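You operate a simulated robot arm through the tools that you are given. There is no shell and no other tool.

Carry out the task below with a simulated robot arm. There is one attempt and no reset: what you move stays moved.

TASK
Bring oil and air back on, air at 4 bar, and set branch 65's flow by the job card.
Fine: close the yellow let-off valve before you open the oil valve; set the regulator knob before you open the air valve.
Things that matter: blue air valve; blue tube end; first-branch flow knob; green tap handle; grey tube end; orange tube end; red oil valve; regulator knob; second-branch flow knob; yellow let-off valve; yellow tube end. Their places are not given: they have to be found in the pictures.

It is judged by the outcome, as a careful person would: the job done as asked, and still so three seconds after it is handed in. It fails if anything else is knocked over, pushed out of place, dropped, spilled or broken.

THE ROBOT
A 7-joint arm with a three-finger gripper, fixed in place. Base frame: the origin is on the floor under the middle of its stand, x ahead of it, y to its left, z up. Units: m, degrees, N and s.
It reaches about 1.342 m from its shoulder. Its first joint turns from -166.0 to 166.0 degrees. Payload 2.69 kg.
The tool frame sits at the grasp point between the pads (the TCP): z along the fingers, y along the line on which they close. The tips reach 0.03 m beyond it. The gripper opens to 0.128 m; its body begins 0.117 m behind the TCP.
Orientation is that of the tool frame in the base frame, as a unit quaternion [x, y, z, w]. With the fingers straight down and closing along the base's y, the tool's x points along the base's -x, its y along +y and its z along -z.

THE INTERFACE
- The arm moves only by the tool jog_arm. Its argument "motion" is a list of rows, each a list of 3 entries, a list of its own where there are three numbers: the shift along the tool's x, y, z in m, then the turn, a rotation vector about the tool's x, y, z in degrees, then the closure, from 0 (fully open) to 1 (shut). In form: [[[dx, dy, dz], [rx, ry, rz], hand], ...]. A call has 1 to 20 rows; each row is the pose to reach, as a shift and turn from the pose commanded when the call began, along the tool's axes at that moment. A row lasts 0.2 s, in which the tool goes at most 0.05 m and 8.6 degrees; a call with a longer step from one row to the next is refused whole, and so is a gripper value outside its range. Where a pose cannot be reached the arm comes as near as it can. A force on the tool above 90 N (or 10 N above the force at the start of the call, whichever is more), or a blocked arm, ends the call early, and 0.2 s more pass. Each finger travels about 0.127 m/s and halts on what it meets, pressing with about 43 N; the grip force reading is that of the motor and also rises with nothing between the fingers. The clock runs only during rows and for 0.2 s after the last one: add rows that repeat a pose to give the fingers time. The reply holds the time, the measured pose of the TCP, the force on the tool along the base axes, the opening and the grip force, in the units named above and with some noise, with the torque about the TCP (base axes, N m) and any sound that the robot's microphone picked up, and new pictures: "pictures" is both (left out), scene, wrist or none.
- Cameras (640 x 400 px; columns grow to the right, rows downward): "scene" is fixed at [0.0507, 0.4972, 1.7226]; the picture's right is [-0.19, -0.98, 0.00], its down [-0.54, 0.11, -0.83] and it looks along [0.82, -0.16, -0.55] (base axes); focal length 274 px, centre (320, 200). "wrist" rides on the gripper at [0.058, 0.054, -0.131] in the tool frame; the picture's right is [-0.68, 0.74, 0.00], its down [-0.62, -0.57, -0.55] and it looks along [-0.40, -0.37, 0.84] (tool axes); focal length 234 px, centre (320, 200).
- lift_body(by): moves the trunk up (or, below 0, down) by that many m; the arm rides with it, the base frame stays. It gives what a move gives, with no picture.
- point_at(camera, pixels): for up to 12 pixels [column, row] of the newest picture of that camera ("zoom" is the newest enlarged one), the place [x, y, z] in the base frame of the surface seen there, good to about 0.002 m, but the place of the scene camera against the robot may be out by one fixed shift of up to 0.012 m in any direction. The clock stands still meanwhile.
- close_up(camera, box): a new picture of the part [left, top, right, bottom] of that camera's present view, enlarged. The clock stands still meanwhile.
- close_job(): hands the job in; it is judged then, once.

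Open the gripper and draw the arm clear of the work before you hand the job in, unless the task says otherwise.

The tools are called as a command line: name --argument value ..., lists and objects as JSON in quotes. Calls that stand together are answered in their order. jog_arm: Moves the arm, as the interface text tells. Its arguments: {"type":"object","properties":{"motion":{"type":"array"},"pictures":{"type":"string","enum":["both","scene","wrist","none"]}},"required":["motion"]} The other tools are called the same way: lift_body (by) moves the trunk up or down; point_at (camera, pixels) gives the place of the surface under pixels of a picture; close_up (camera, box) takes an enlarged picture of a part of a camera's view; close_job () hands the job in.

At the start:

```text
time: 0.0
ee_pos: [0.6933, -0.0825, 1.4752]
ee_rot: [0.001, 1.0, 0.0, 0.0]
ft_force: [0.2, -0.2, 0.6]
moment: [0.0, -0.02, -0.03]
opening: 0.1281
grasp_force: 0.1
trunk travel left (down, up): [-0.25, 0.1]
```

scene: 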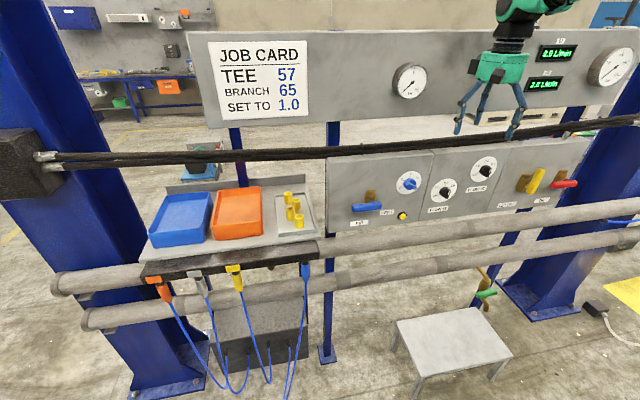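
wrist: 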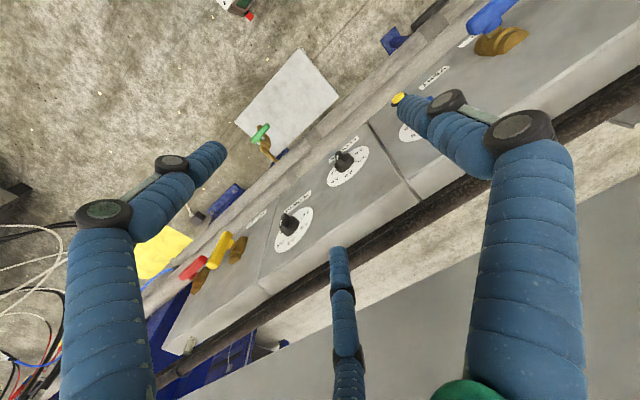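

I start by looking at the scene picture more closely: the job card (210-310, 40-125), the panel with valves (330-590, 140-240), and the gauges.

close_up --camera "scene" --box '[320, 130, 460, 240]'

close_up --camera "scene" --box '[420, 130, 600, 240]'

close_up --camera "scene" --box '[380, 20, 640, 140]'

close_up --camera "scene" --box '[200, 30, 320, 130]'

close_up --camera "scene" --box '[130, 170, 340, 320]'

close_up --camera "scene" --box '[440, 240, 540, 330]'

```text
3.64 times, centred on (390, 185) of scene
```

zoom: 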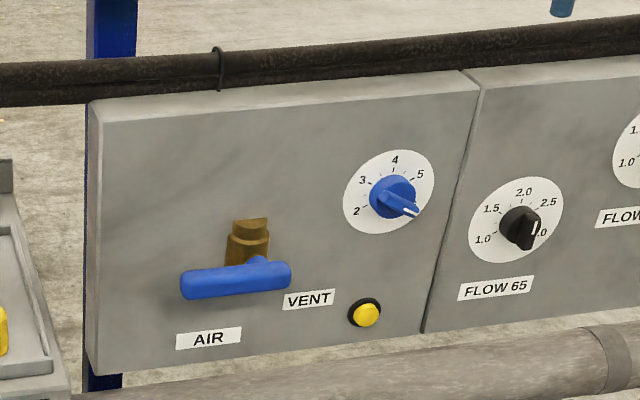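

```text
3.56 times, centred on (510, 185) of scene
```

zoom: 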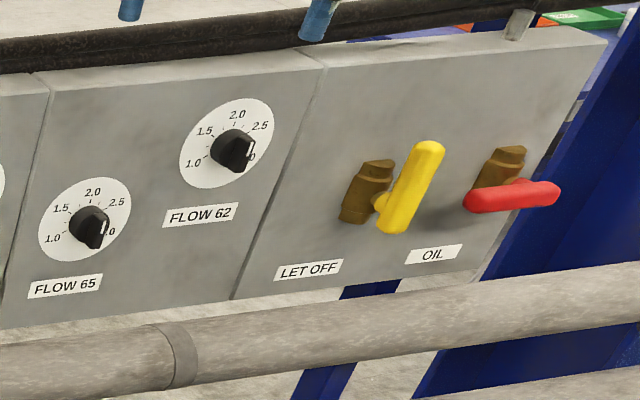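

```text
2.46 times, centred on (510, 80) of scene
```

zoom: 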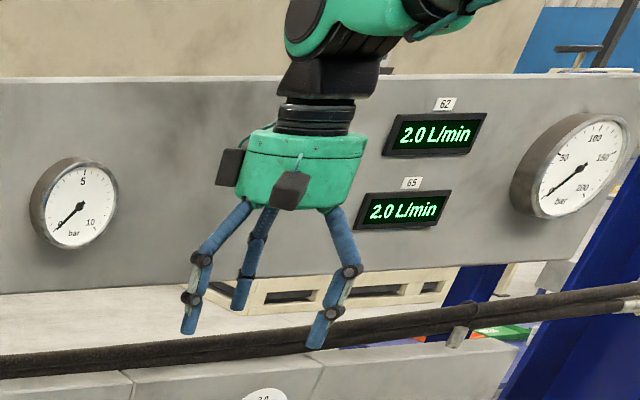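

```text
4.00 times, centred on (260, 80) of scene
```

zoom: 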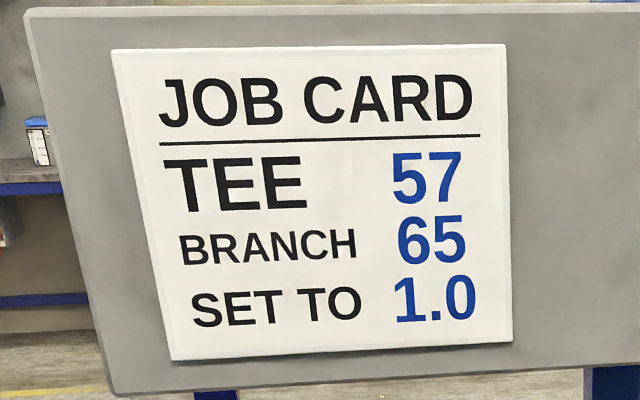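

```text
2.67 times, centred on (235, 245) of scene
```

zoom: 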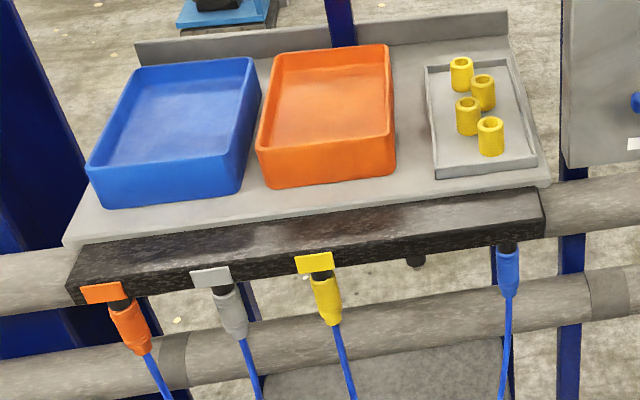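

```text
4.44 times, centred on (490, 285) of scene
```

zoom: 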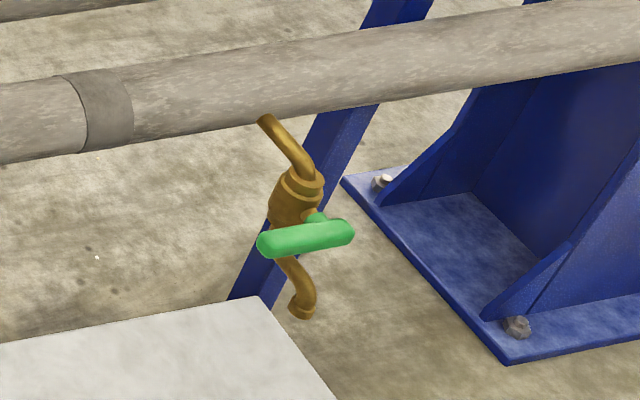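

The card says branch 65, set to 1.0; the blue handle lies across its brass body (closed), yellow lies along its body (open), red across (closed). Next I measure the panel features in the scene picture.

point_at --camera "scene" --pixels '[[335, 165], [340, 230], [425, 160], [430, 215], [500, 145], [580, 145], [367, 208], [408, 183], [446, 190], [484, 170], [535, 180], [565, 184]]'

point_at --camera "wrist" --pixels '[[398, 99], [343, 162], [360, 165], [288, 225], [300, 228], [221, 248], [195, 268], [490, 15], [500, 40], [405, 135], [235, 250], [262, 130]]'

close_up --camera "wrist" --box '[160, 120, 400, 300]'

close_up --camera "scene" --box '[390, 160, 470, 210]'

```text
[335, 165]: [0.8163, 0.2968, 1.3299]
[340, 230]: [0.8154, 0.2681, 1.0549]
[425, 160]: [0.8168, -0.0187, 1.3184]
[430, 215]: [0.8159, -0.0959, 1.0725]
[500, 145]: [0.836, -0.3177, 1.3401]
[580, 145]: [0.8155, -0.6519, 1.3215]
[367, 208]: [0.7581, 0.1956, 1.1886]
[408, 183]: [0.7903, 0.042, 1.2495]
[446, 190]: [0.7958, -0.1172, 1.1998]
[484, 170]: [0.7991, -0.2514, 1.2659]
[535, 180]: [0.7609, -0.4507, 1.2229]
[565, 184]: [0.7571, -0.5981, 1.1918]
```

```text
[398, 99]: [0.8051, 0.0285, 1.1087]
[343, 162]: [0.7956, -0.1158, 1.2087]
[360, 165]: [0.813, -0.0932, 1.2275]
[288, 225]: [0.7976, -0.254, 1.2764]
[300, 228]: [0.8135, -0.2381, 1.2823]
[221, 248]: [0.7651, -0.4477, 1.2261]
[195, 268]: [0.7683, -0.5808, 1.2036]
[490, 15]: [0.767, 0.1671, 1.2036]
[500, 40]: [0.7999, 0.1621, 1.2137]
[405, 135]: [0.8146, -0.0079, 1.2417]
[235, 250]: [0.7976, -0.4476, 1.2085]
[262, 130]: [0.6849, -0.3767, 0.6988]
```

```text
2.22 times, centred on (280, 210) of wrist
```

zoom: 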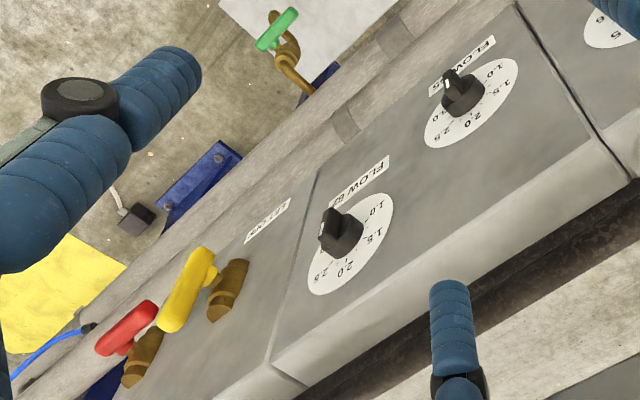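

```text
8.00 times, centred on (430, 185) of scene
```

zoom: 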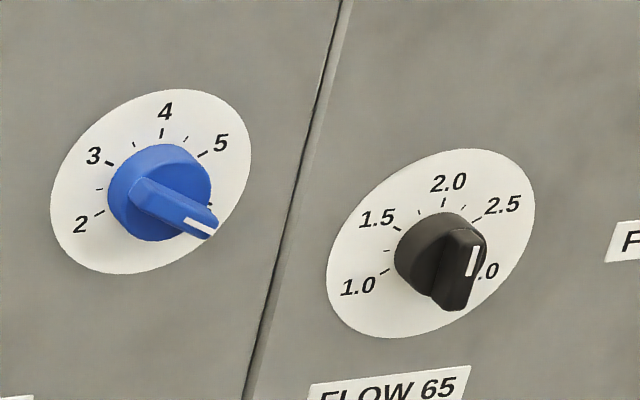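

The panel is a vertical plane at x≈0.815 facing the robot. I measure handle ends, knob pointer marks and finger tips in more detail.

close_up --camera "scene" --box '[510, 160, 590, 210]'

point_at --camera "wrist" --pixels '[[215, 150], [205, 165], [400, 108], [415, 120], [338, 252], [340, 270], [170, 162], [450, 100], [344, 300], [410, 190], [300, 390], [330, 320]]'

point_at --camera "scene" --pixels '[[362, 209], [380, 207], [353, 212], [396, 216], [455, 134], [516, 134], [470, 130], [350, 152], [450, 140], [560, 122], [250, 156], [374, 195]]'

```text
8.00 times, centred on (550, 185) of scene
```

zoom: 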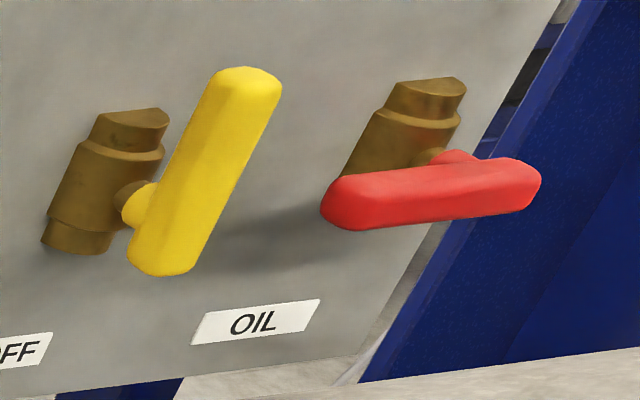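

```text
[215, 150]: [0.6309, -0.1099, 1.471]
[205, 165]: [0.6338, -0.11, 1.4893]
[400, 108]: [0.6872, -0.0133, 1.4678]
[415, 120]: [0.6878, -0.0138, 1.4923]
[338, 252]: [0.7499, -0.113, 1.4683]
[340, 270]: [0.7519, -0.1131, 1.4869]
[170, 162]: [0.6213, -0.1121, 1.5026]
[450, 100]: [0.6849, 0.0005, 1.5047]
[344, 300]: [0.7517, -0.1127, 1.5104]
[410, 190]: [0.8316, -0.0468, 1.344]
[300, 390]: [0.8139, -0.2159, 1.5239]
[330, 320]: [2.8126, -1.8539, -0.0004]
```

```text
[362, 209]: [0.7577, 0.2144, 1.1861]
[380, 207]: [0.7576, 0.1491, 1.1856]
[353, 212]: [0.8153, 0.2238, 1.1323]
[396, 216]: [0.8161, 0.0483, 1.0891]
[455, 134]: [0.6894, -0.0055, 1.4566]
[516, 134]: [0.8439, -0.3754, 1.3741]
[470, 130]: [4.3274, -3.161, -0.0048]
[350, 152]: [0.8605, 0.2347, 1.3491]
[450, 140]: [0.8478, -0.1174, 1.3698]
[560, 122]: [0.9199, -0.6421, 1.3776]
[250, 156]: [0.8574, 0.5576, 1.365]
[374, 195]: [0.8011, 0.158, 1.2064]
```

Fingers sit at tool angles of about 90°, -30° and 210°, so it is a three-jaw hand. I now zoom on the dials to measure ticks and pointer angle.

close_up --camera "scene" --box '[392, 168, 424, 196]'

close_up --camera "scene" --box '[428, 175, 464, 207]'

```text
14.29 times, centred on (408, 182) of scene
```

zoom: 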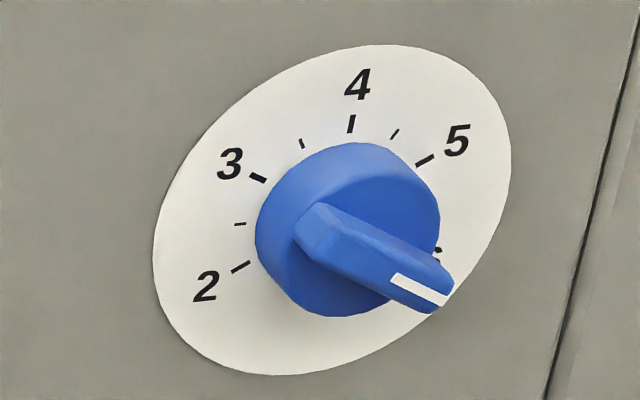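

```text
12.50 times, centred on (446, 191) of scene
```

zoom: 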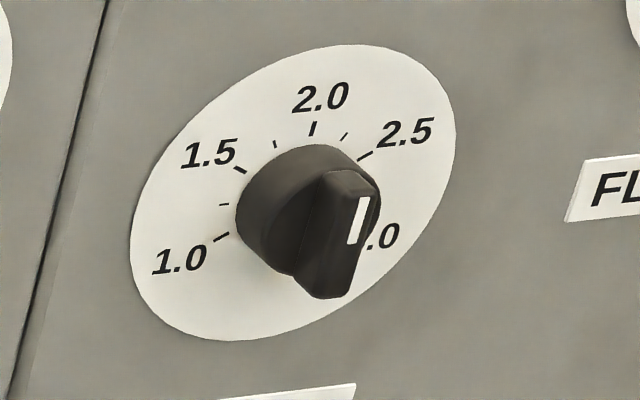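

Both knobs need a 120° turn counter-clockwise as seen from the front (regulator 6→4; flow 65 2.0→1.0, black pointer now up with display at 2.0). I first swing the hand to point at the panel (+x), well clear of the handles.

jog_arm --motion '[[[0.02, -0.003, 0.0], [0, -8.2, 0], 0], [[0.04, -0.006, 0.015], [0, -16.4, 0], 0], [[0.06, -0.009, 0.035], [0, -24.6, 0], 0], [[0.075, -0.012, 0.06], [0, -32.8, 0], 0], [[0.08, -0.015, 0.085], [0, -41, 0], 0], [[0.08, -0.018, 0.11], [0, -49.2, 0], 0], [[0.08, -0.021, 0.135], [0, -57.4, 0], 0], [[0.08, -0.024, 0.16], [0, -65.6, 0], 0], [[0.08, -0.027, 0.185], [0, -73.8, 0], 0], [[0.08, -0.03, 0.205], [0, -82, 0], 0], [[0.08, -0.035, 0.225], [0, -90, 0], 0], [[0.08, -0.035, 0.225], [0, -90, 0], 0]]'

```text
time: 2.6
ee_pos: [0.6108, -0.1179, 1.2508]
ee_rot: [0.001, 0.706, -0.001, 0.708]
ft_force: [0.8, 0.2, -0.1]
moment: [-0.03, 0.01, 0.0]
opening: 0.1281
grasp_force: 0.0
trunk travel left (down, up): [-0.25, 0.1]
```

scene: 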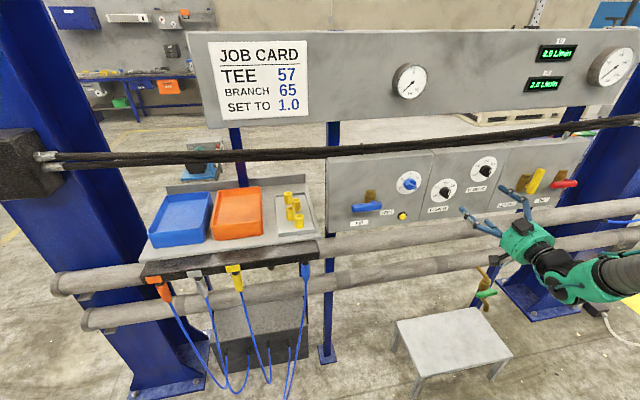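
wrist: 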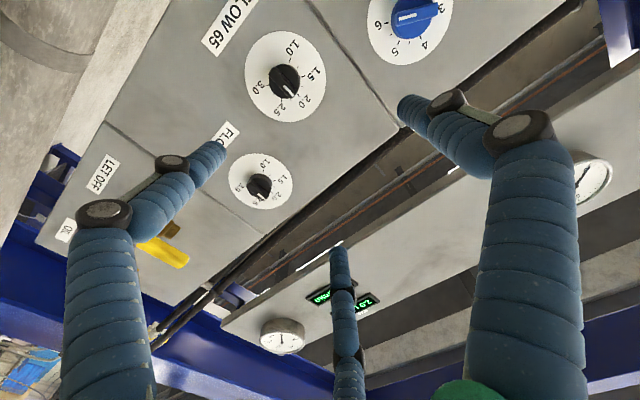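

The hand now faces the panel and the wrist camera sees both dials clearly. I zoom on them to confirm pointer directions and get positions.

close_up --camera "wrist" --box '[230, 20, 340, 130]'

close_up --camera "wrist" --box '[360, 0, 460, 70]'

point_at --camera "wrist" --pixels '[[285, 82], [290, 93], [278, 72], [265, 62], [248, 78], [285, 32], [325, 75], [286, 120], [405, 17], [432, 14], [376, 25], [410, 60]]'

```text
3.64 times, centred on (285, 75) of wrist
```

zoom: 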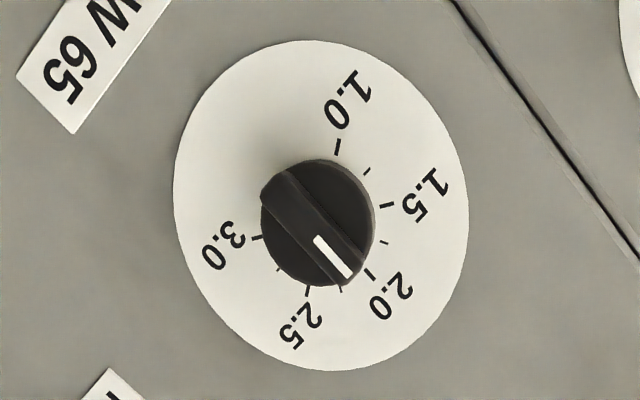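

```text
5.71 times, centred on (410, 35) of wrist
```

zoom: 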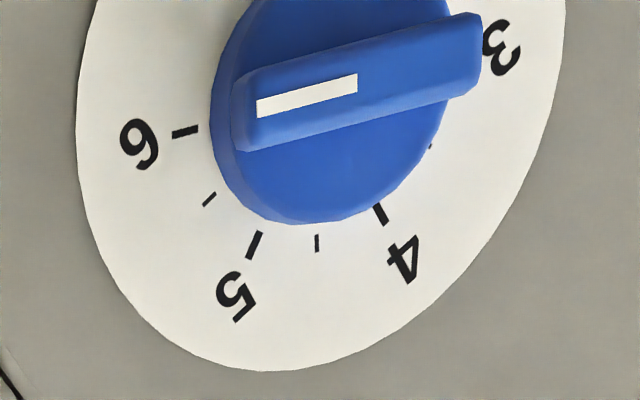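

```text
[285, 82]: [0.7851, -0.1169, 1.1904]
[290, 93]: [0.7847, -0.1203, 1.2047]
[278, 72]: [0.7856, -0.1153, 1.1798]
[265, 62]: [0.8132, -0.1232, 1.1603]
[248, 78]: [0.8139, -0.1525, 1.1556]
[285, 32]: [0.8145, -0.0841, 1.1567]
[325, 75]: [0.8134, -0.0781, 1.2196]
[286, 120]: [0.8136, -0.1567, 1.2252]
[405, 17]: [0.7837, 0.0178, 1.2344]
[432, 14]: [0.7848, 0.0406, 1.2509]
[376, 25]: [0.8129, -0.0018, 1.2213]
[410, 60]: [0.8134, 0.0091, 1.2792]
```

I measure the dial rims precisely for the centres, using the enlarged picture of the flow‑65 dial.

close_up --camera "wrist" --box '[230, 20, 340, 130]'

point_at --camera "zoom" --pixels '[[178, 190], [464, 225], [315, 44], [318, 365], [215, 90], [420, 330], [337, 147], [387, 206], [370, 273], [307, 291], [257, 238], [318, 225]]'

point_at --camera "zoom" --pixels '[[320, 240], [347, 272], [275, 190], [360, 262], [265, 195], [352, 285], [290, 178], [370, 250], [310, 165], [280, 265]]'

```text
3.64 times, centred on (285, 75) of wrist
```

zoom: 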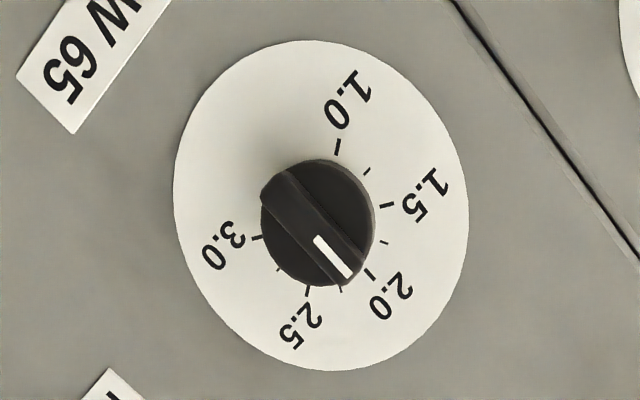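

```text
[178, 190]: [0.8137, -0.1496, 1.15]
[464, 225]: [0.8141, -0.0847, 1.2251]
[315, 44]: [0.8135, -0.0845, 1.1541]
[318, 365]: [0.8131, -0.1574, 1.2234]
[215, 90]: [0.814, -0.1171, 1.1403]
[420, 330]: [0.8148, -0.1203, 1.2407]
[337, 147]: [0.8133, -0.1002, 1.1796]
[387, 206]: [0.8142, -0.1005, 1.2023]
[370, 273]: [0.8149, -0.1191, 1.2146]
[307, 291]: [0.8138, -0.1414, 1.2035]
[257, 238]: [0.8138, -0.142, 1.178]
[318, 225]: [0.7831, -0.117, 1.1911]
```

```text
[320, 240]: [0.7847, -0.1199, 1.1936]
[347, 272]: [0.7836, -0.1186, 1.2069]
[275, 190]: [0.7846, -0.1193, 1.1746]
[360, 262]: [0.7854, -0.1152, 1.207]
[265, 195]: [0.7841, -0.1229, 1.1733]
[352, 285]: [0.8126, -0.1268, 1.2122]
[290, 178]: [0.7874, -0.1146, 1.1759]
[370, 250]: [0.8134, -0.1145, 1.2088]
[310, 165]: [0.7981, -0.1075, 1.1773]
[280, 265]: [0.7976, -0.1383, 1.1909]
```

Dial centre is about (y −0.1205, z 1.191), knob body radius ≈0.019 with front at x≈0.798 and ridge front at 0.784; pointer is at 2.0. I move in front of the flow‑65 knob, stopping at x≈0.72 to check alignment.

jog_arm --motion '[[[0.02, -0.001, 0.035], [0, 0, 0], 0.1], [[0.04, -0.002, 0.07], [0, 0, 0], 0.2], [[0.06, -0.0026, 0.109], [0, 0, 0], 0.3], [[0.06, -0.0026, 0.109], [0, 0, 0], 0.3]]'

```text
time: 3.6
ee_pos: [0.7221, -0.1191, 1.1897]
ee_rot: [0.0, 0.708, 0.0, 0.706]
ft_force: [0.6, -0.6, -0.5]
moment: [0.03, -0.02, 0.02]
opening: 0.0897
grasp_force: 0.2
trunk travel left (down, up): [-0.25, 0.1]
```

scene: 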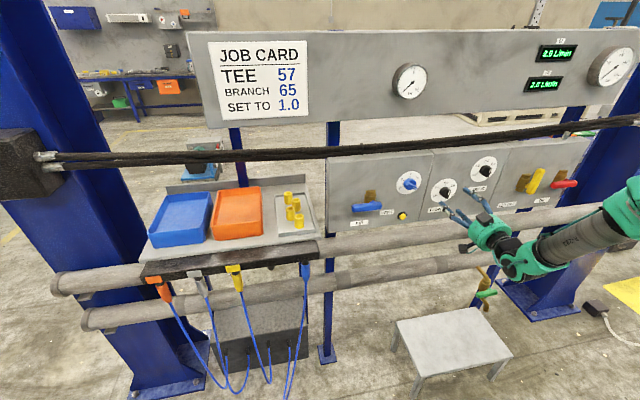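
wrist: 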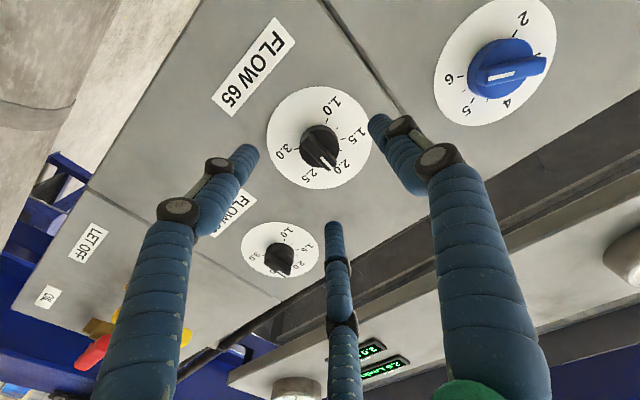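

The hand is in front of the knob with opening 0.09. I measure the knob and finger tips again from this nearer view before going in.

close_up --camera "wrist" --box '[260, 80, 380, 195]'

point_at --camera "wrist" --pixels '[[250, 150], [378, 120], [334, 225], [240, 148], [383, 130]]'

```text
3.48 times, centred on (320, 138) of wrist
```

zoom: 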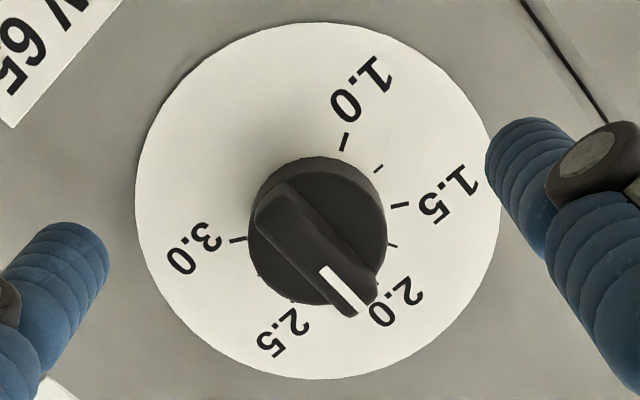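

```text
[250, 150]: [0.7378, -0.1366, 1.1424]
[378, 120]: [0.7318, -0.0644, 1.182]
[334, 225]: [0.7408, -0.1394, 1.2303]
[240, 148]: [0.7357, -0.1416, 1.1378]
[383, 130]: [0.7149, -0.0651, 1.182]
```

point_at --camera "zoom" --pixels '[[344, 142], [400, 206], [238, 240], [325, 270], [362, 308], [262, 205], [285, 185], [370, 295], [350, 313], [305, 240], [300, 165], [265, 280]]'

```text
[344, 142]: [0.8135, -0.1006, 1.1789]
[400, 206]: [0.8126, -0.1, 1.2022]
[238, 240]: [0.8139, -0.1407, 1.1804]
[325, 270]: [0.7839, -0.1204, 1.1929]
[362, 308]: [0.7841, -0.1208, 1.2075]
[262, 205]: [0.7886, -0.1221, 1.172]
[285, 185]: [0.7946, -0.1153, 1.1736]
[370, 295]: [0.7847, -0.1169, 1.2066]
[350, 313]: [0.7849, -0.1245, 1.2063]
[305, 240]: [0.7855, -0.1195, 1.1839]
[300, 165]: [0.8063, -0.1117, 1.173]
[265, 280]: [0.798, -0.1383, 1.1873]
```

Knob centre confirmed at (−0.1204, 1.1913). I go in to TCP x≈0.777 (tips ≈0.807, short of the panel at 0.8135) and then close on the knob body.

jog_arm --motion '[[[-0.0005, -0.0005, 0.02], [0, 0, 0], 0.3], [[-0.001, -0.0008, 0.04], [0, 0, 0], 0.3], [[-0.001, -0.0008, 0.055], [0, 0, 0], 0.3], [[-0.001, -0.0008, 0.055], [0, 0, 0], 0.5], [[-0.001, -0.0008, 0.055], [0, 0, 0], 0.75], [[-0.001, -0.0008, 0.055], [0, 0, 0], 1.0], [[-0.001, -0.0008, 0.055], [0, 0, 0], 1.0]]'

```text
time: 5.2
ee_pos: [0.7771, -0.1195, 1.1899]
ee_rot: [-0.001, 0.708, 0.001, 0.707]
ft_force: [0.6, -4.5, -5.0]
moment: [0.03, 0.19, -0.25]
opening: 0.037
grasp_force: 44.9
trunk travel left (down, up): [-0.25, 0.1]
```

scene: 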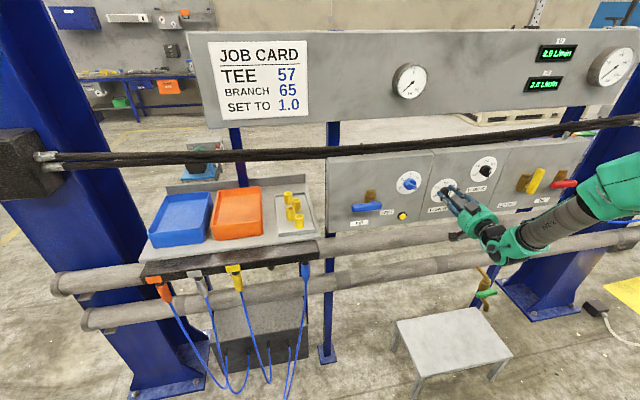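
wrist: 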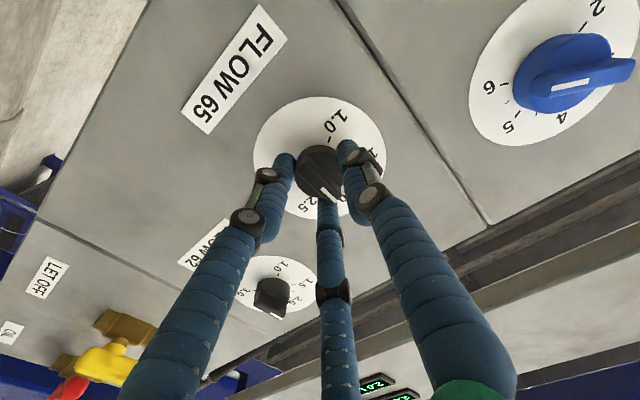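

Gripped at 0.037 m with small side forces. I turn 40° counter-clockwise first (negative about tool z) and watch torque and display.

jog_arm --motion '[[[0, 0, 0], [0, 0, -8], 1], [[0, 0, 0], [0, 0, -16], 1], [[0, 0, 0], [0, 0, -24], 1], [[0, 0, 0], [0, 0, -32], 1], [[0, 0, 0], [0, 0, -40], 1], [[0, 0, 0], [0, 0, -40], 1]]'

close_up --camera "scene" --box '[520, 30, 600, 100]'

close_up --camera "wrist" --box '[240, 80, 400, 230]'

```text
time: 5.6
ee_pos: [0.7777, -0.1236, 1.1953]
ee_rot: [-0.054, 0.713, -0.015, 0.699]
ft_force: [12.9, 30.8, -0.8]
moment: [0.18, 0.97, 0.8]
opening: 0.0417
grasp_force: 44.9
out of reach, approached as far as the arm can: row 1, 2
trunk travel left (down, up): [-0.25, 0.1]
stopped in row 2: the force on the tool passed its limit at 98 N (the readings are from after the stop); the commanded pose is now the measured one
```

scene: 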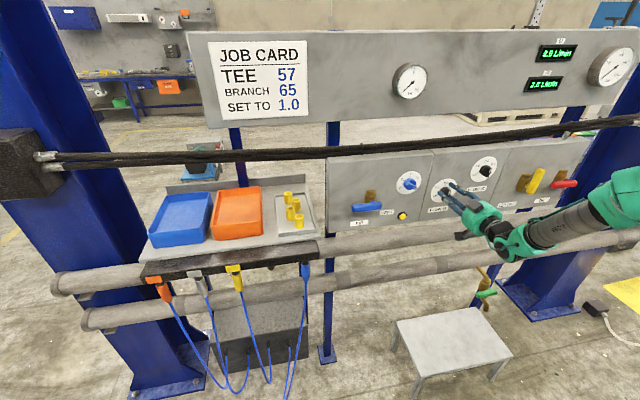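
wrist: 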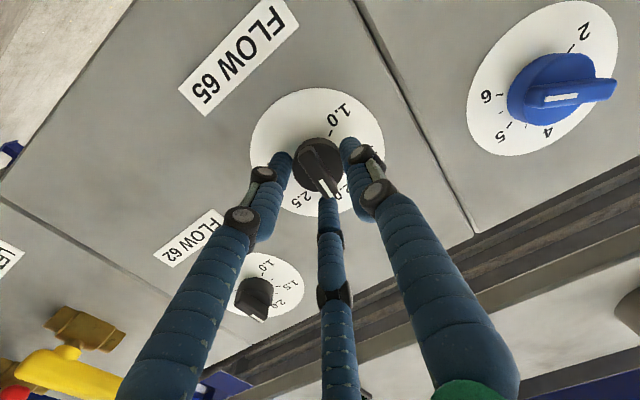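

```text
5.71 times, centred on (560, 65) of scene
```

zoom: 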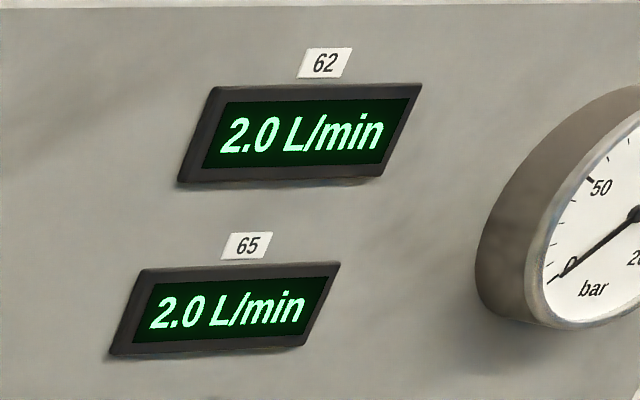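

```text
2.67 times, centred on (320, 155) of wrist
```

zoom: 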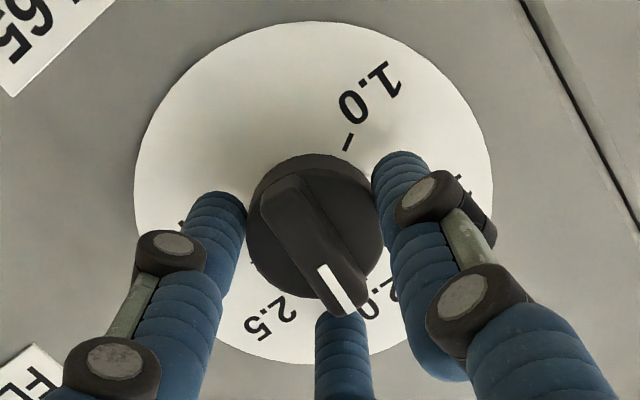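

The wrist reached its turning limit in this direction and the call stopped; the knob is still at 2.0. Since the hand is three-fold symmetric, I open, back off straight, and square up; then I'll pre-turn +120° to gain travel.

jog_arm --motion '[[[0, 0, 0], [0, 0, 0], 0.3], [[0, 0, 0], [0, 0, 0], 0.3], [[0, 0, -0.02], [0, 0, 0], 0.3], [[0, 0, -0.05], [1.5, -0.5, 2.8], 0.3], [[0, 0, -0.08], [3.16, -1.13, 5.6], 0.3], [[0, 0, -0.08], [3.16, -1.13, 5.6], 0.3]]'

```text
time: 7.0
ee_pos: [0.6941, -0.1325, 1.1984]
ee_rot: [0.004, 0.707, -0.002, 0.707]
ft_force: [0.4, 0.1, -0.3]
moment: [0.01, 0.03, -0.02]
opening: 0.0895
grasp_force: 0.1
trunk travel left (down, up): [-0.25, 0.1]
```

scene: 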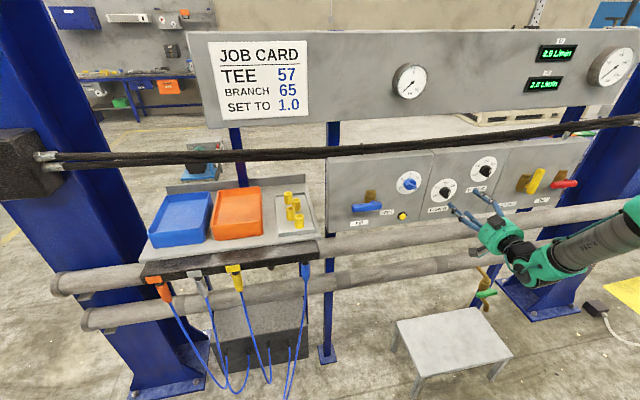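
wrist: 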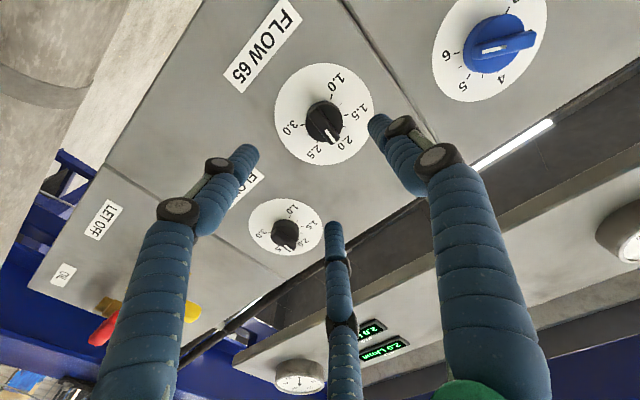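

Squared up and free at x≈0.694. Now I roll the hand +120° about its own axis while centring it in front of the knob.

jog_arm --motion '[[[0.001, 0.001, 0], [0, 0, 8], 0.3], [[0.002, 0.002, 0], [0, 0, 16], 0.3], [[0.003, 0.003, 0], [0, 0, 24], 0.3], [[0.004, 0.004, 0], [0, 0, 32], 0.3], [[0.005, 0.005, 0], [0, 0, 40], 0.3], [[0.006, 0.006, 0], [0, 0, 48], 0.3], [[0.007, 0.007, 0], [0, 0, 56], 0.3], [[0.0074, 0.008, 0], [0, 0, 64], 0.3], [[0.0074, 0.009, 0], [0, 0, 72], 0.3], [[0.0074, 0.01, 0], [0, 0, 80], 0.3], [[0.0074, 0.011, 0], [0, 0, 88], 0.3], [[0.0074, 0.012, 0], [0, 0, 96], 0.3], [[0.0074, 0.012, 0], [0, 0, 104], 0.3], [[0.0074, 0.012, 0], [0, 0, 112], 0.3], [[0.0074, 0.012, 0], [0, 0, 120], 0.3], [[0.0074, 0.012, 0], [0, 0, 120], 0.3]]'

```text
time: 10.4
ee_pos: [0.6961, -0.1218, 1.1901]
ee_rot: [0.614, 0.35, 0.611, 0.355]
ft_force: [0.3, -0.9, -0.8]
moment: [0.01, 0.02, 0.01]
opening: 0.0894
grasp_force: 0.0
trunk travel left (down, up): [-0.25, 0.1]
```

scene: 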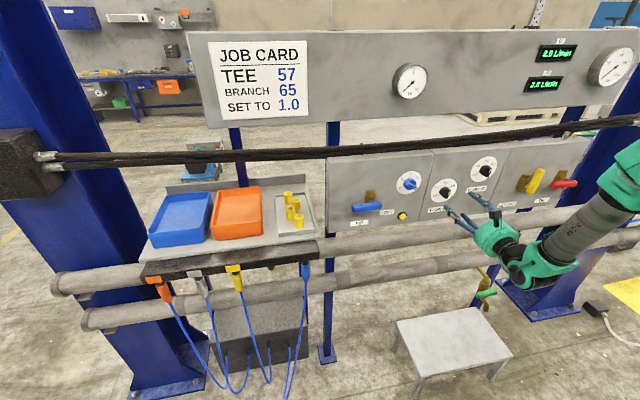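
wrist: 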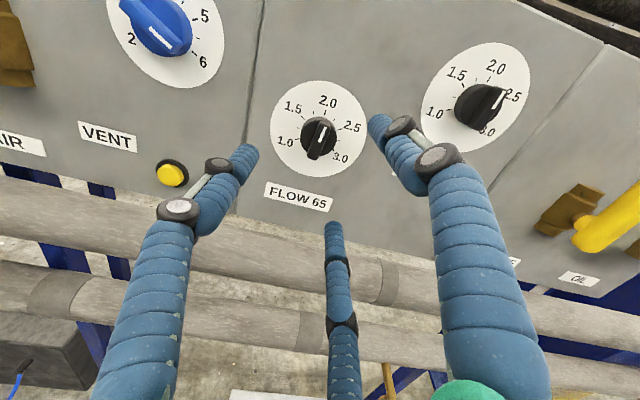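

The upright view shows flow 65 still at 2.0 at pixel (318,138). I advance onto the knob (TCP x≈0.777) and close.

jog_arm --motion '[[[0.0018, 0.0003, 0.03], [0, 0, 0], 0.3], [[0.0018, 0.0003, 0.06], [0, 0, 0], 0.3], [[0.0018, 0.0003, 0.081], [0, 0, 0], 0.3], [[0.0018, 0.0003, 0.081], [0, 0, 0], 0.5], [[0.0018, 0.0003, 0.081], [0, 0, 0], 0.75], [[0.0018, 0.0003, 0.081], [0, 0, 0], 1.0], [[0.0018, 0.0003, 0.081], [0, 0, 0], 1.0]]' --pictures "wrist"

```text
time: 12.0
ee_pos: [0.7777, -0.1205, 1.19]
ee_rot: [0.614, 0.352, 0.611, 0.354]
ft_force: [1.4, 11.1, -5.7]
moment: [0.02, 0.26, 0.82]
opening: 0.037
grasp_force: 45.8
trunk travel left (down, up): [-0.25, 0.1]
```

wrist: 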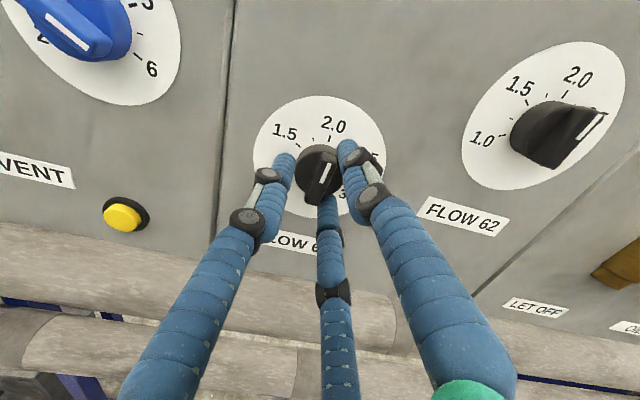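

Gripped again (0.037 m). I turn −40° and check.

jog_arm --motion '[[[0, 0, 0], [0, 0, -5], 1], [[0, 0, 0], [0, 0, -12], 1], [[0, 0, 0], [0, 0, -20], 1], [[0, 0, 0], [0, 0, -28], 1], [[0, 0, 0], [0, 0, -34], 1], [[0, 0, 0], [0, 0, -40], 1], [[0, 0, 0], [0, 0, -40], 1]]'

close_up --camera "scene" --box '[520, 30, 600, 100]'

close_up --camera "wrist" --box '[240, 80, 400, 230]'

```text
time: 13.6
ee_pos: [0.7768, -0.12, 1.1892]
ee_rot: [0.457, 0.541, 0.451, 0.543]
ft_force: [-15.2, 8.4, -19.2]
moment: [-0.01, 0.63, 0.54]
opening: 0.0371
grasp_force: 44.8
trunk travel left (down, up): [-0.25, 0.1]
```

scene: 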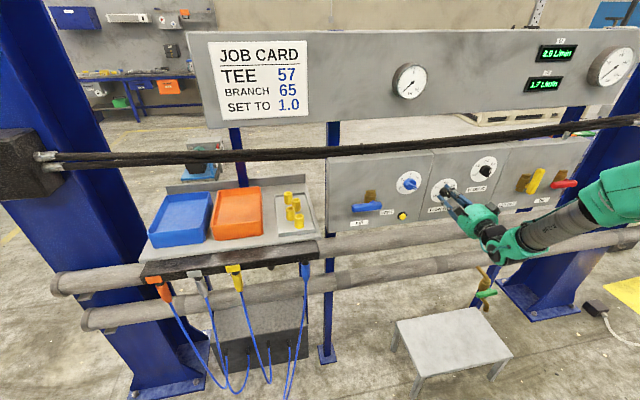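
wrist: 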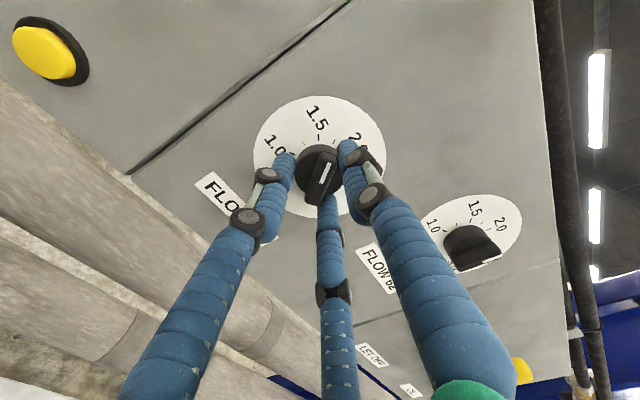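

```text
5.71 times, centred on (560, 65) of scene
```

zoom: 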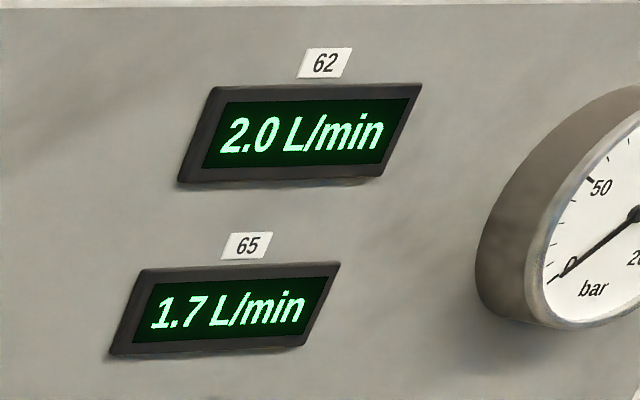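

```text
2.67 times, centred on (320, 155) of wrist
```

zoom: 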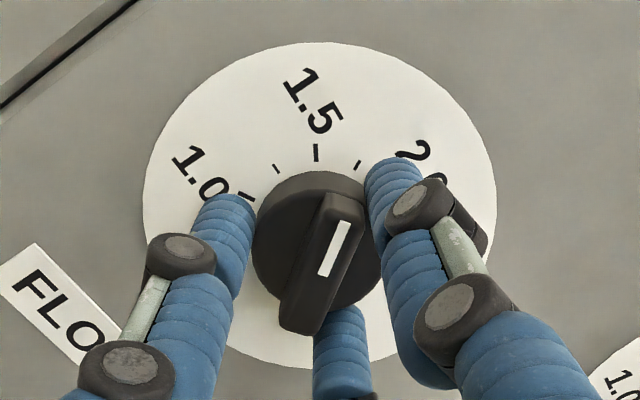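

The display for 65 fell to 1.7, matching 60° per 0.5. I turn the remaining 80°.

jog_arm --motion '[[[0, 0, 0], [0, 0, -7], 1], [[0, 0, 0], [0, 0, -14], 1], [[0, 0, 0], [0, 0, -22], 1], [[0, 0, 0], [0, 0, -30], 1], [[0, 0, 0], [0, 0, -38], 1], [[0, 0, 0], [0, 0, -46], 1], [[0, 0, 0], [0, 0, -54], 1], [[0, 0, 0], [0, 0, -62], 1], [[0, 0, 0], [0, 0, -69], 1], [[0, 0, 0], [0, 0, -75], 1], [[0, 0, 0], [0, 0, -79.5], 1], [[0, 0, 0], [0, 0, -79.5], 1]]'

close_up --camera "scene" --box '[520, 30, 600, 100]'

close_up --camera "wrist" --box '[240, 80, 400, 230]'

```text
time: 16.2
ee_pos: [0.7776, -0.1204, 1.19]
ee_rot: [0.006, 0.708, 0.001, 0.706]
ft_force: [-16.4, 10.2, -26.6]
moment: [0.0, 0.86, 0.51]
opening: 0.0368
grasp_force: 44.9
trunk travel left (down, up): [-0.25, 0.1]
```

scene: 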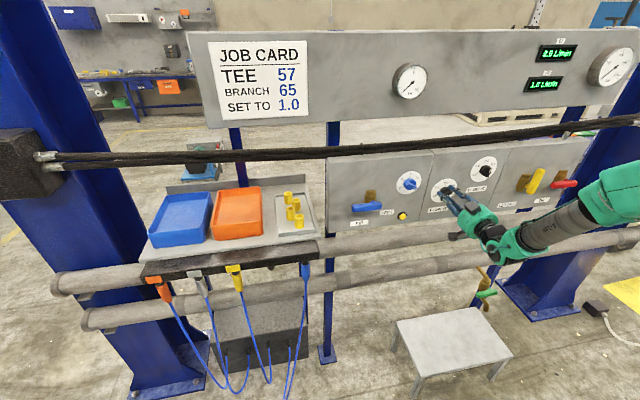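
wrist: 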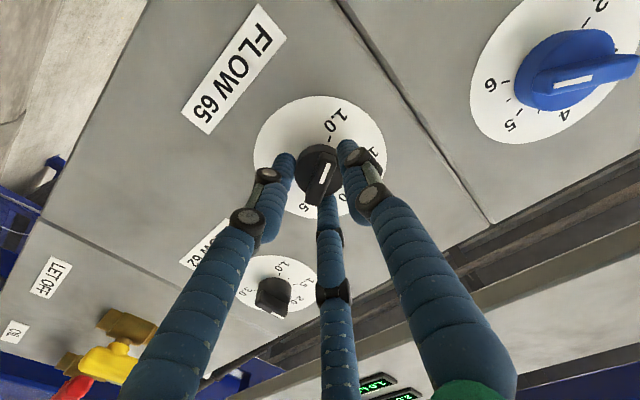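

```text
5.71 times, centred on (560, 65) of scene
```

zoom: 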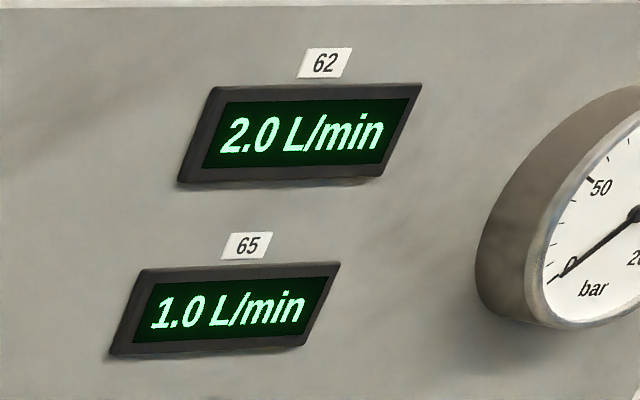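

```text
2.67 times, centred on (320, 155) of wrist
```

zoom: 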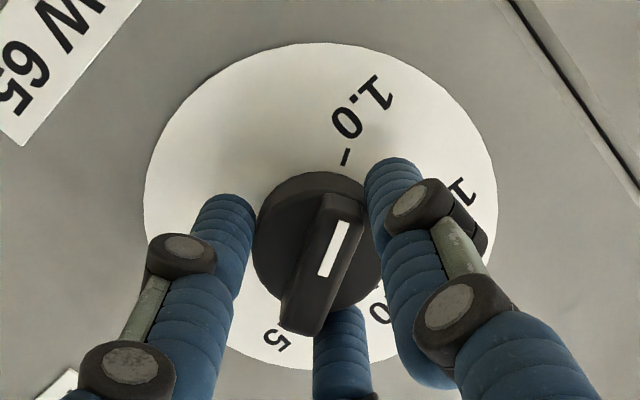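

Display for 65 now reads 1.0. I open the fingers and back straight off, then check the pointer.

jog_arm --motion '[[[0, 0, 0], [0, 0, 0], 0.3], [[0, 0, 0], [0, 0, 0], 0.3], [[0, 0, -0.02], [0, 0, 0], 0.3], [[0, 0, -0.05], [0, 0, 0], 0.3], [[0, 0, -0.08], [0, 0, 0], 0.3], [[0, 0, -0.08], [0, 0, 0], 0.3]]'

close_up --camera "scene" --box '[520, 30, 600, 100]'

close_up --camera "wrist" --box '[260, 60, 400, 190]'

```text
time: 17.6
ee_pos: [0.6959, -0.1203, 1.1908]
ee_rot: [0.006, 0.707, 0.001, 0.707]
ft_force: [-0.4, -0.1, -0.5]
moment: [0.02, -0.01, 0.03]
opening: 0.0895
grasp_force: 0.1
trunk travel left (down, up): [-0.25, 0.1]
```

scene: 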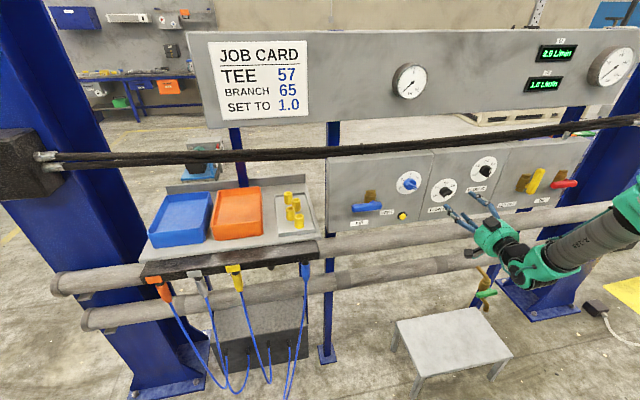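
wrist: 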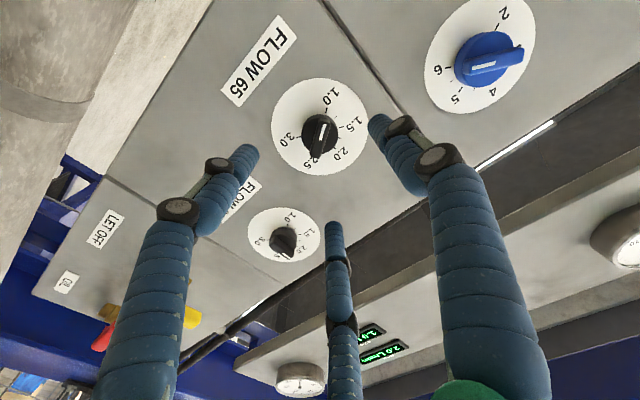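

```text
5.71 times, centred on (560, 65) of scene
```

zoom: 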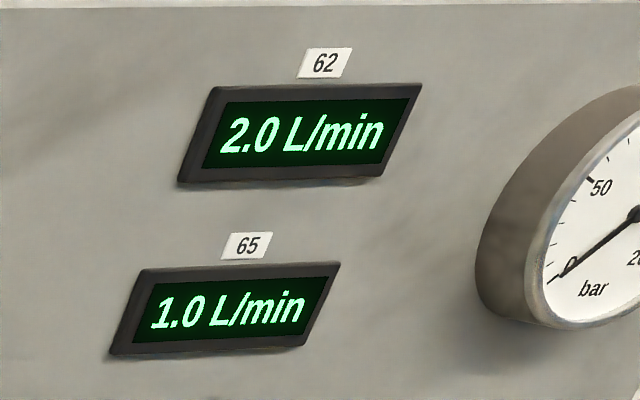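

```text
3.08 times, centred on (330, 125) of wrist
```

zoom: 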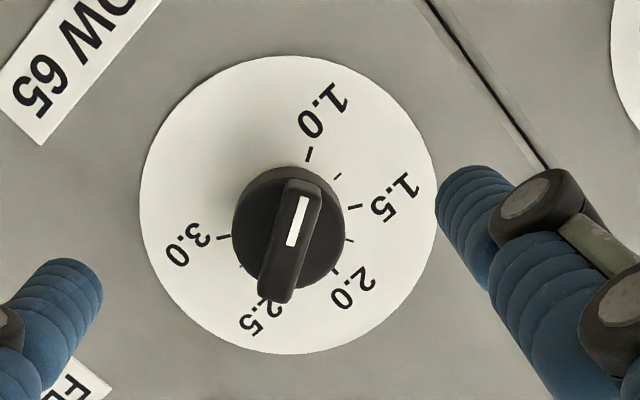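

Flow 65 reads 1.0 and the pointer aims at the 1.0 tick. I check the pointer angle numerically.

point_at --camera "zoom" --pixels '[[303, 200], [291, 243], [308, 154], [354, 207], [224, 238], [335, 272], [297, 221], [275, 290]]'

close_up --camera "wrist" --box '[410, 0, 550, 125]'

```text
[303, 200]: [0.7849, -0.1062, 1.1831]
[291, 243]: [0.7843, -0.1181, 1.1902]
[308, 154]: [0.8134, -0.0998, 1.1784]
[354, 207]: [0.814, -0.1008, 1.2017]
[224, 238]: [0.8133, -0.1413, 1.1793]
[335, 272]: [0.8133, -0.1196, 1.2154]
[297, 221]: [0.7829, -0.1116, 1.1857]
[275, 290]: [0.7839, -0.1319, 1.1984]
```

```text
3.20 times, centred on (480, 62) of wrist
```

zoom: 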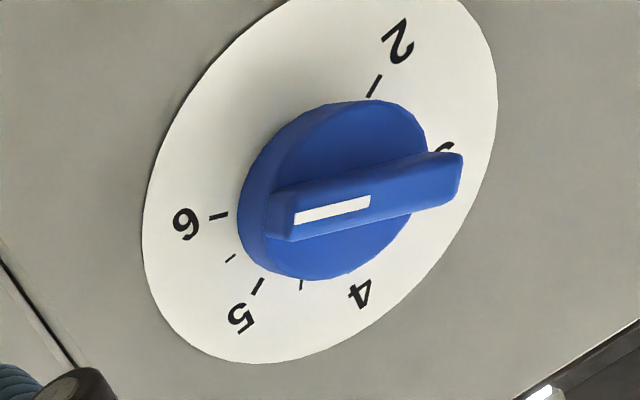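

Pointer angle is 120.8° from top, right on 1.0. Now the regulator: I measure its ticks and bar.

point_at --camera "zoom" --pixels '[[375, 85], [218, 216], [257, 287], [300, 216], [365, 202], [455, 160], [275, 225], [448, 200], [440, 160], [250, 170], [400, 110], [230, 258]]'

```text
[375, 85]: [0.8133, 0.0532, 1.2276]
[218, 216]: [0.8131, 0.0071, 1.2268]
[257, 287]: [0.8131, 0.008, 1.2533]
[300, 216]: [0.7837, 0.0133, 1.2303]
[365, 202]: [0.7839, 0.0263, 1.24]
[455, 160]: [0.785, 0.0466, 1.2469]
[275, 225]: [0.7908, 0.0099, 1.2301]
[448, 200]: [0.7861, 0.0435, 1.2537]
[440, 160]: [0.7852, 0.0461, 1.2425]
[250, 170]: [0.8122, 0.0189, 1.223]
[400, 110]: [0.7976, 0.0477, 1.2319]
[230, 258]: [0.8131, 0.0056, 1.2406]
```

Regulator centre ≈ (0.0304, 1.2403), bar at the 6 mark (120° from top). I move over in front of it while rolling the hand +119.5° again.

jog_arm --motion '[[[-0.003, 0.01, 0], [0, 0, 8], 0.3], [[-0.006, 0.02, 0], [0, 0, 16], 0.3], [[-0.009, 0.03, 0], [0, 0, 24], 0.3], [[-0.013, 0.04, 0], [0, 0, 32], 0.3], [[-0.016, 0.05, 0], [0, 0, 40], 0.3], [[-0.02, 0.06, 0], [0, 0, 48], 0.3], [[-0.023, 0.07, 0], [0, 0, 56], 0.3], [[-0.026, 0.08, 0], [0, 0, 64], 0.3], [[-0.03, 0.09, 0], [0, 0, 72], 0.3], [[-0.033, 0.1, 0], [0, 0, 80], 0.3], [[-0.036, 0.11, 0], [0, 0, 88], 0.3], [[-0.039, 0.12, 0], [0, 0, 96], 0.3], [[-0.043, 0.13, 0], [0, 0, 104], 0.3], [[-0.046, 0.14, 0], [0, 0, 112], 0.3], [[-0.0494, 0.1506, 0], [0, 0, 119.5], 0.3], [[-0.0494, 0.1506, 0], [0, 0, 119.5], 0.3]]'

close_up --camera "wrist" --box '[250, 60, 390, 190]'

```text
time: 21.0
ee_pos: [0.6924, -0.043, 1.2551]
ee_rot: [0.605, 0.375, 0.62, 0.33]
ft_force: [0.4, -0.1, 0.7]
moment: [-0.04, -0.03, 0.0]
opening: 0.0897
grasp_force: 0.1
out of reach, approached as far as the arm can: row 3, 4, 5, 6, 7, 8, 9, 10, 11, 12, 13, 14, 15, 16
trunk travel left (down, up): [-0.25, 0.1]
```

scene: 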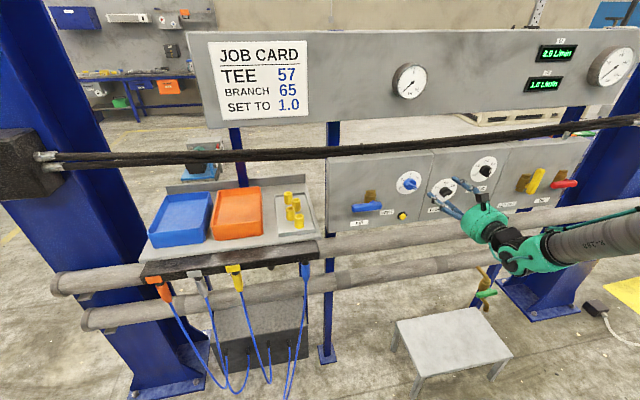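
wrist: 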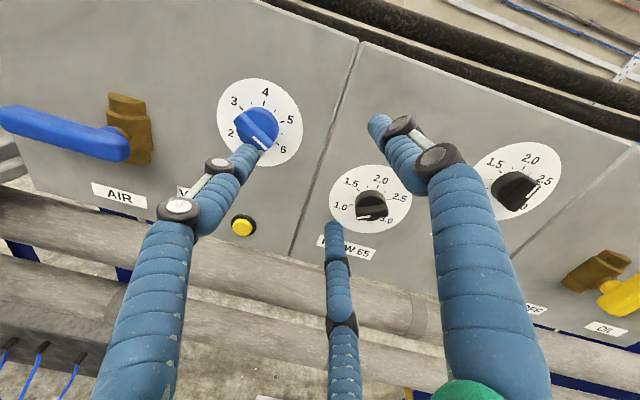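

```text
3.08 times, centred on (320, 125) of wrist
```

zoom: 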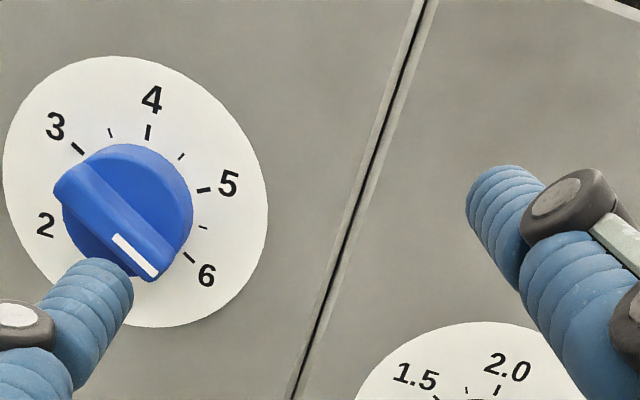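

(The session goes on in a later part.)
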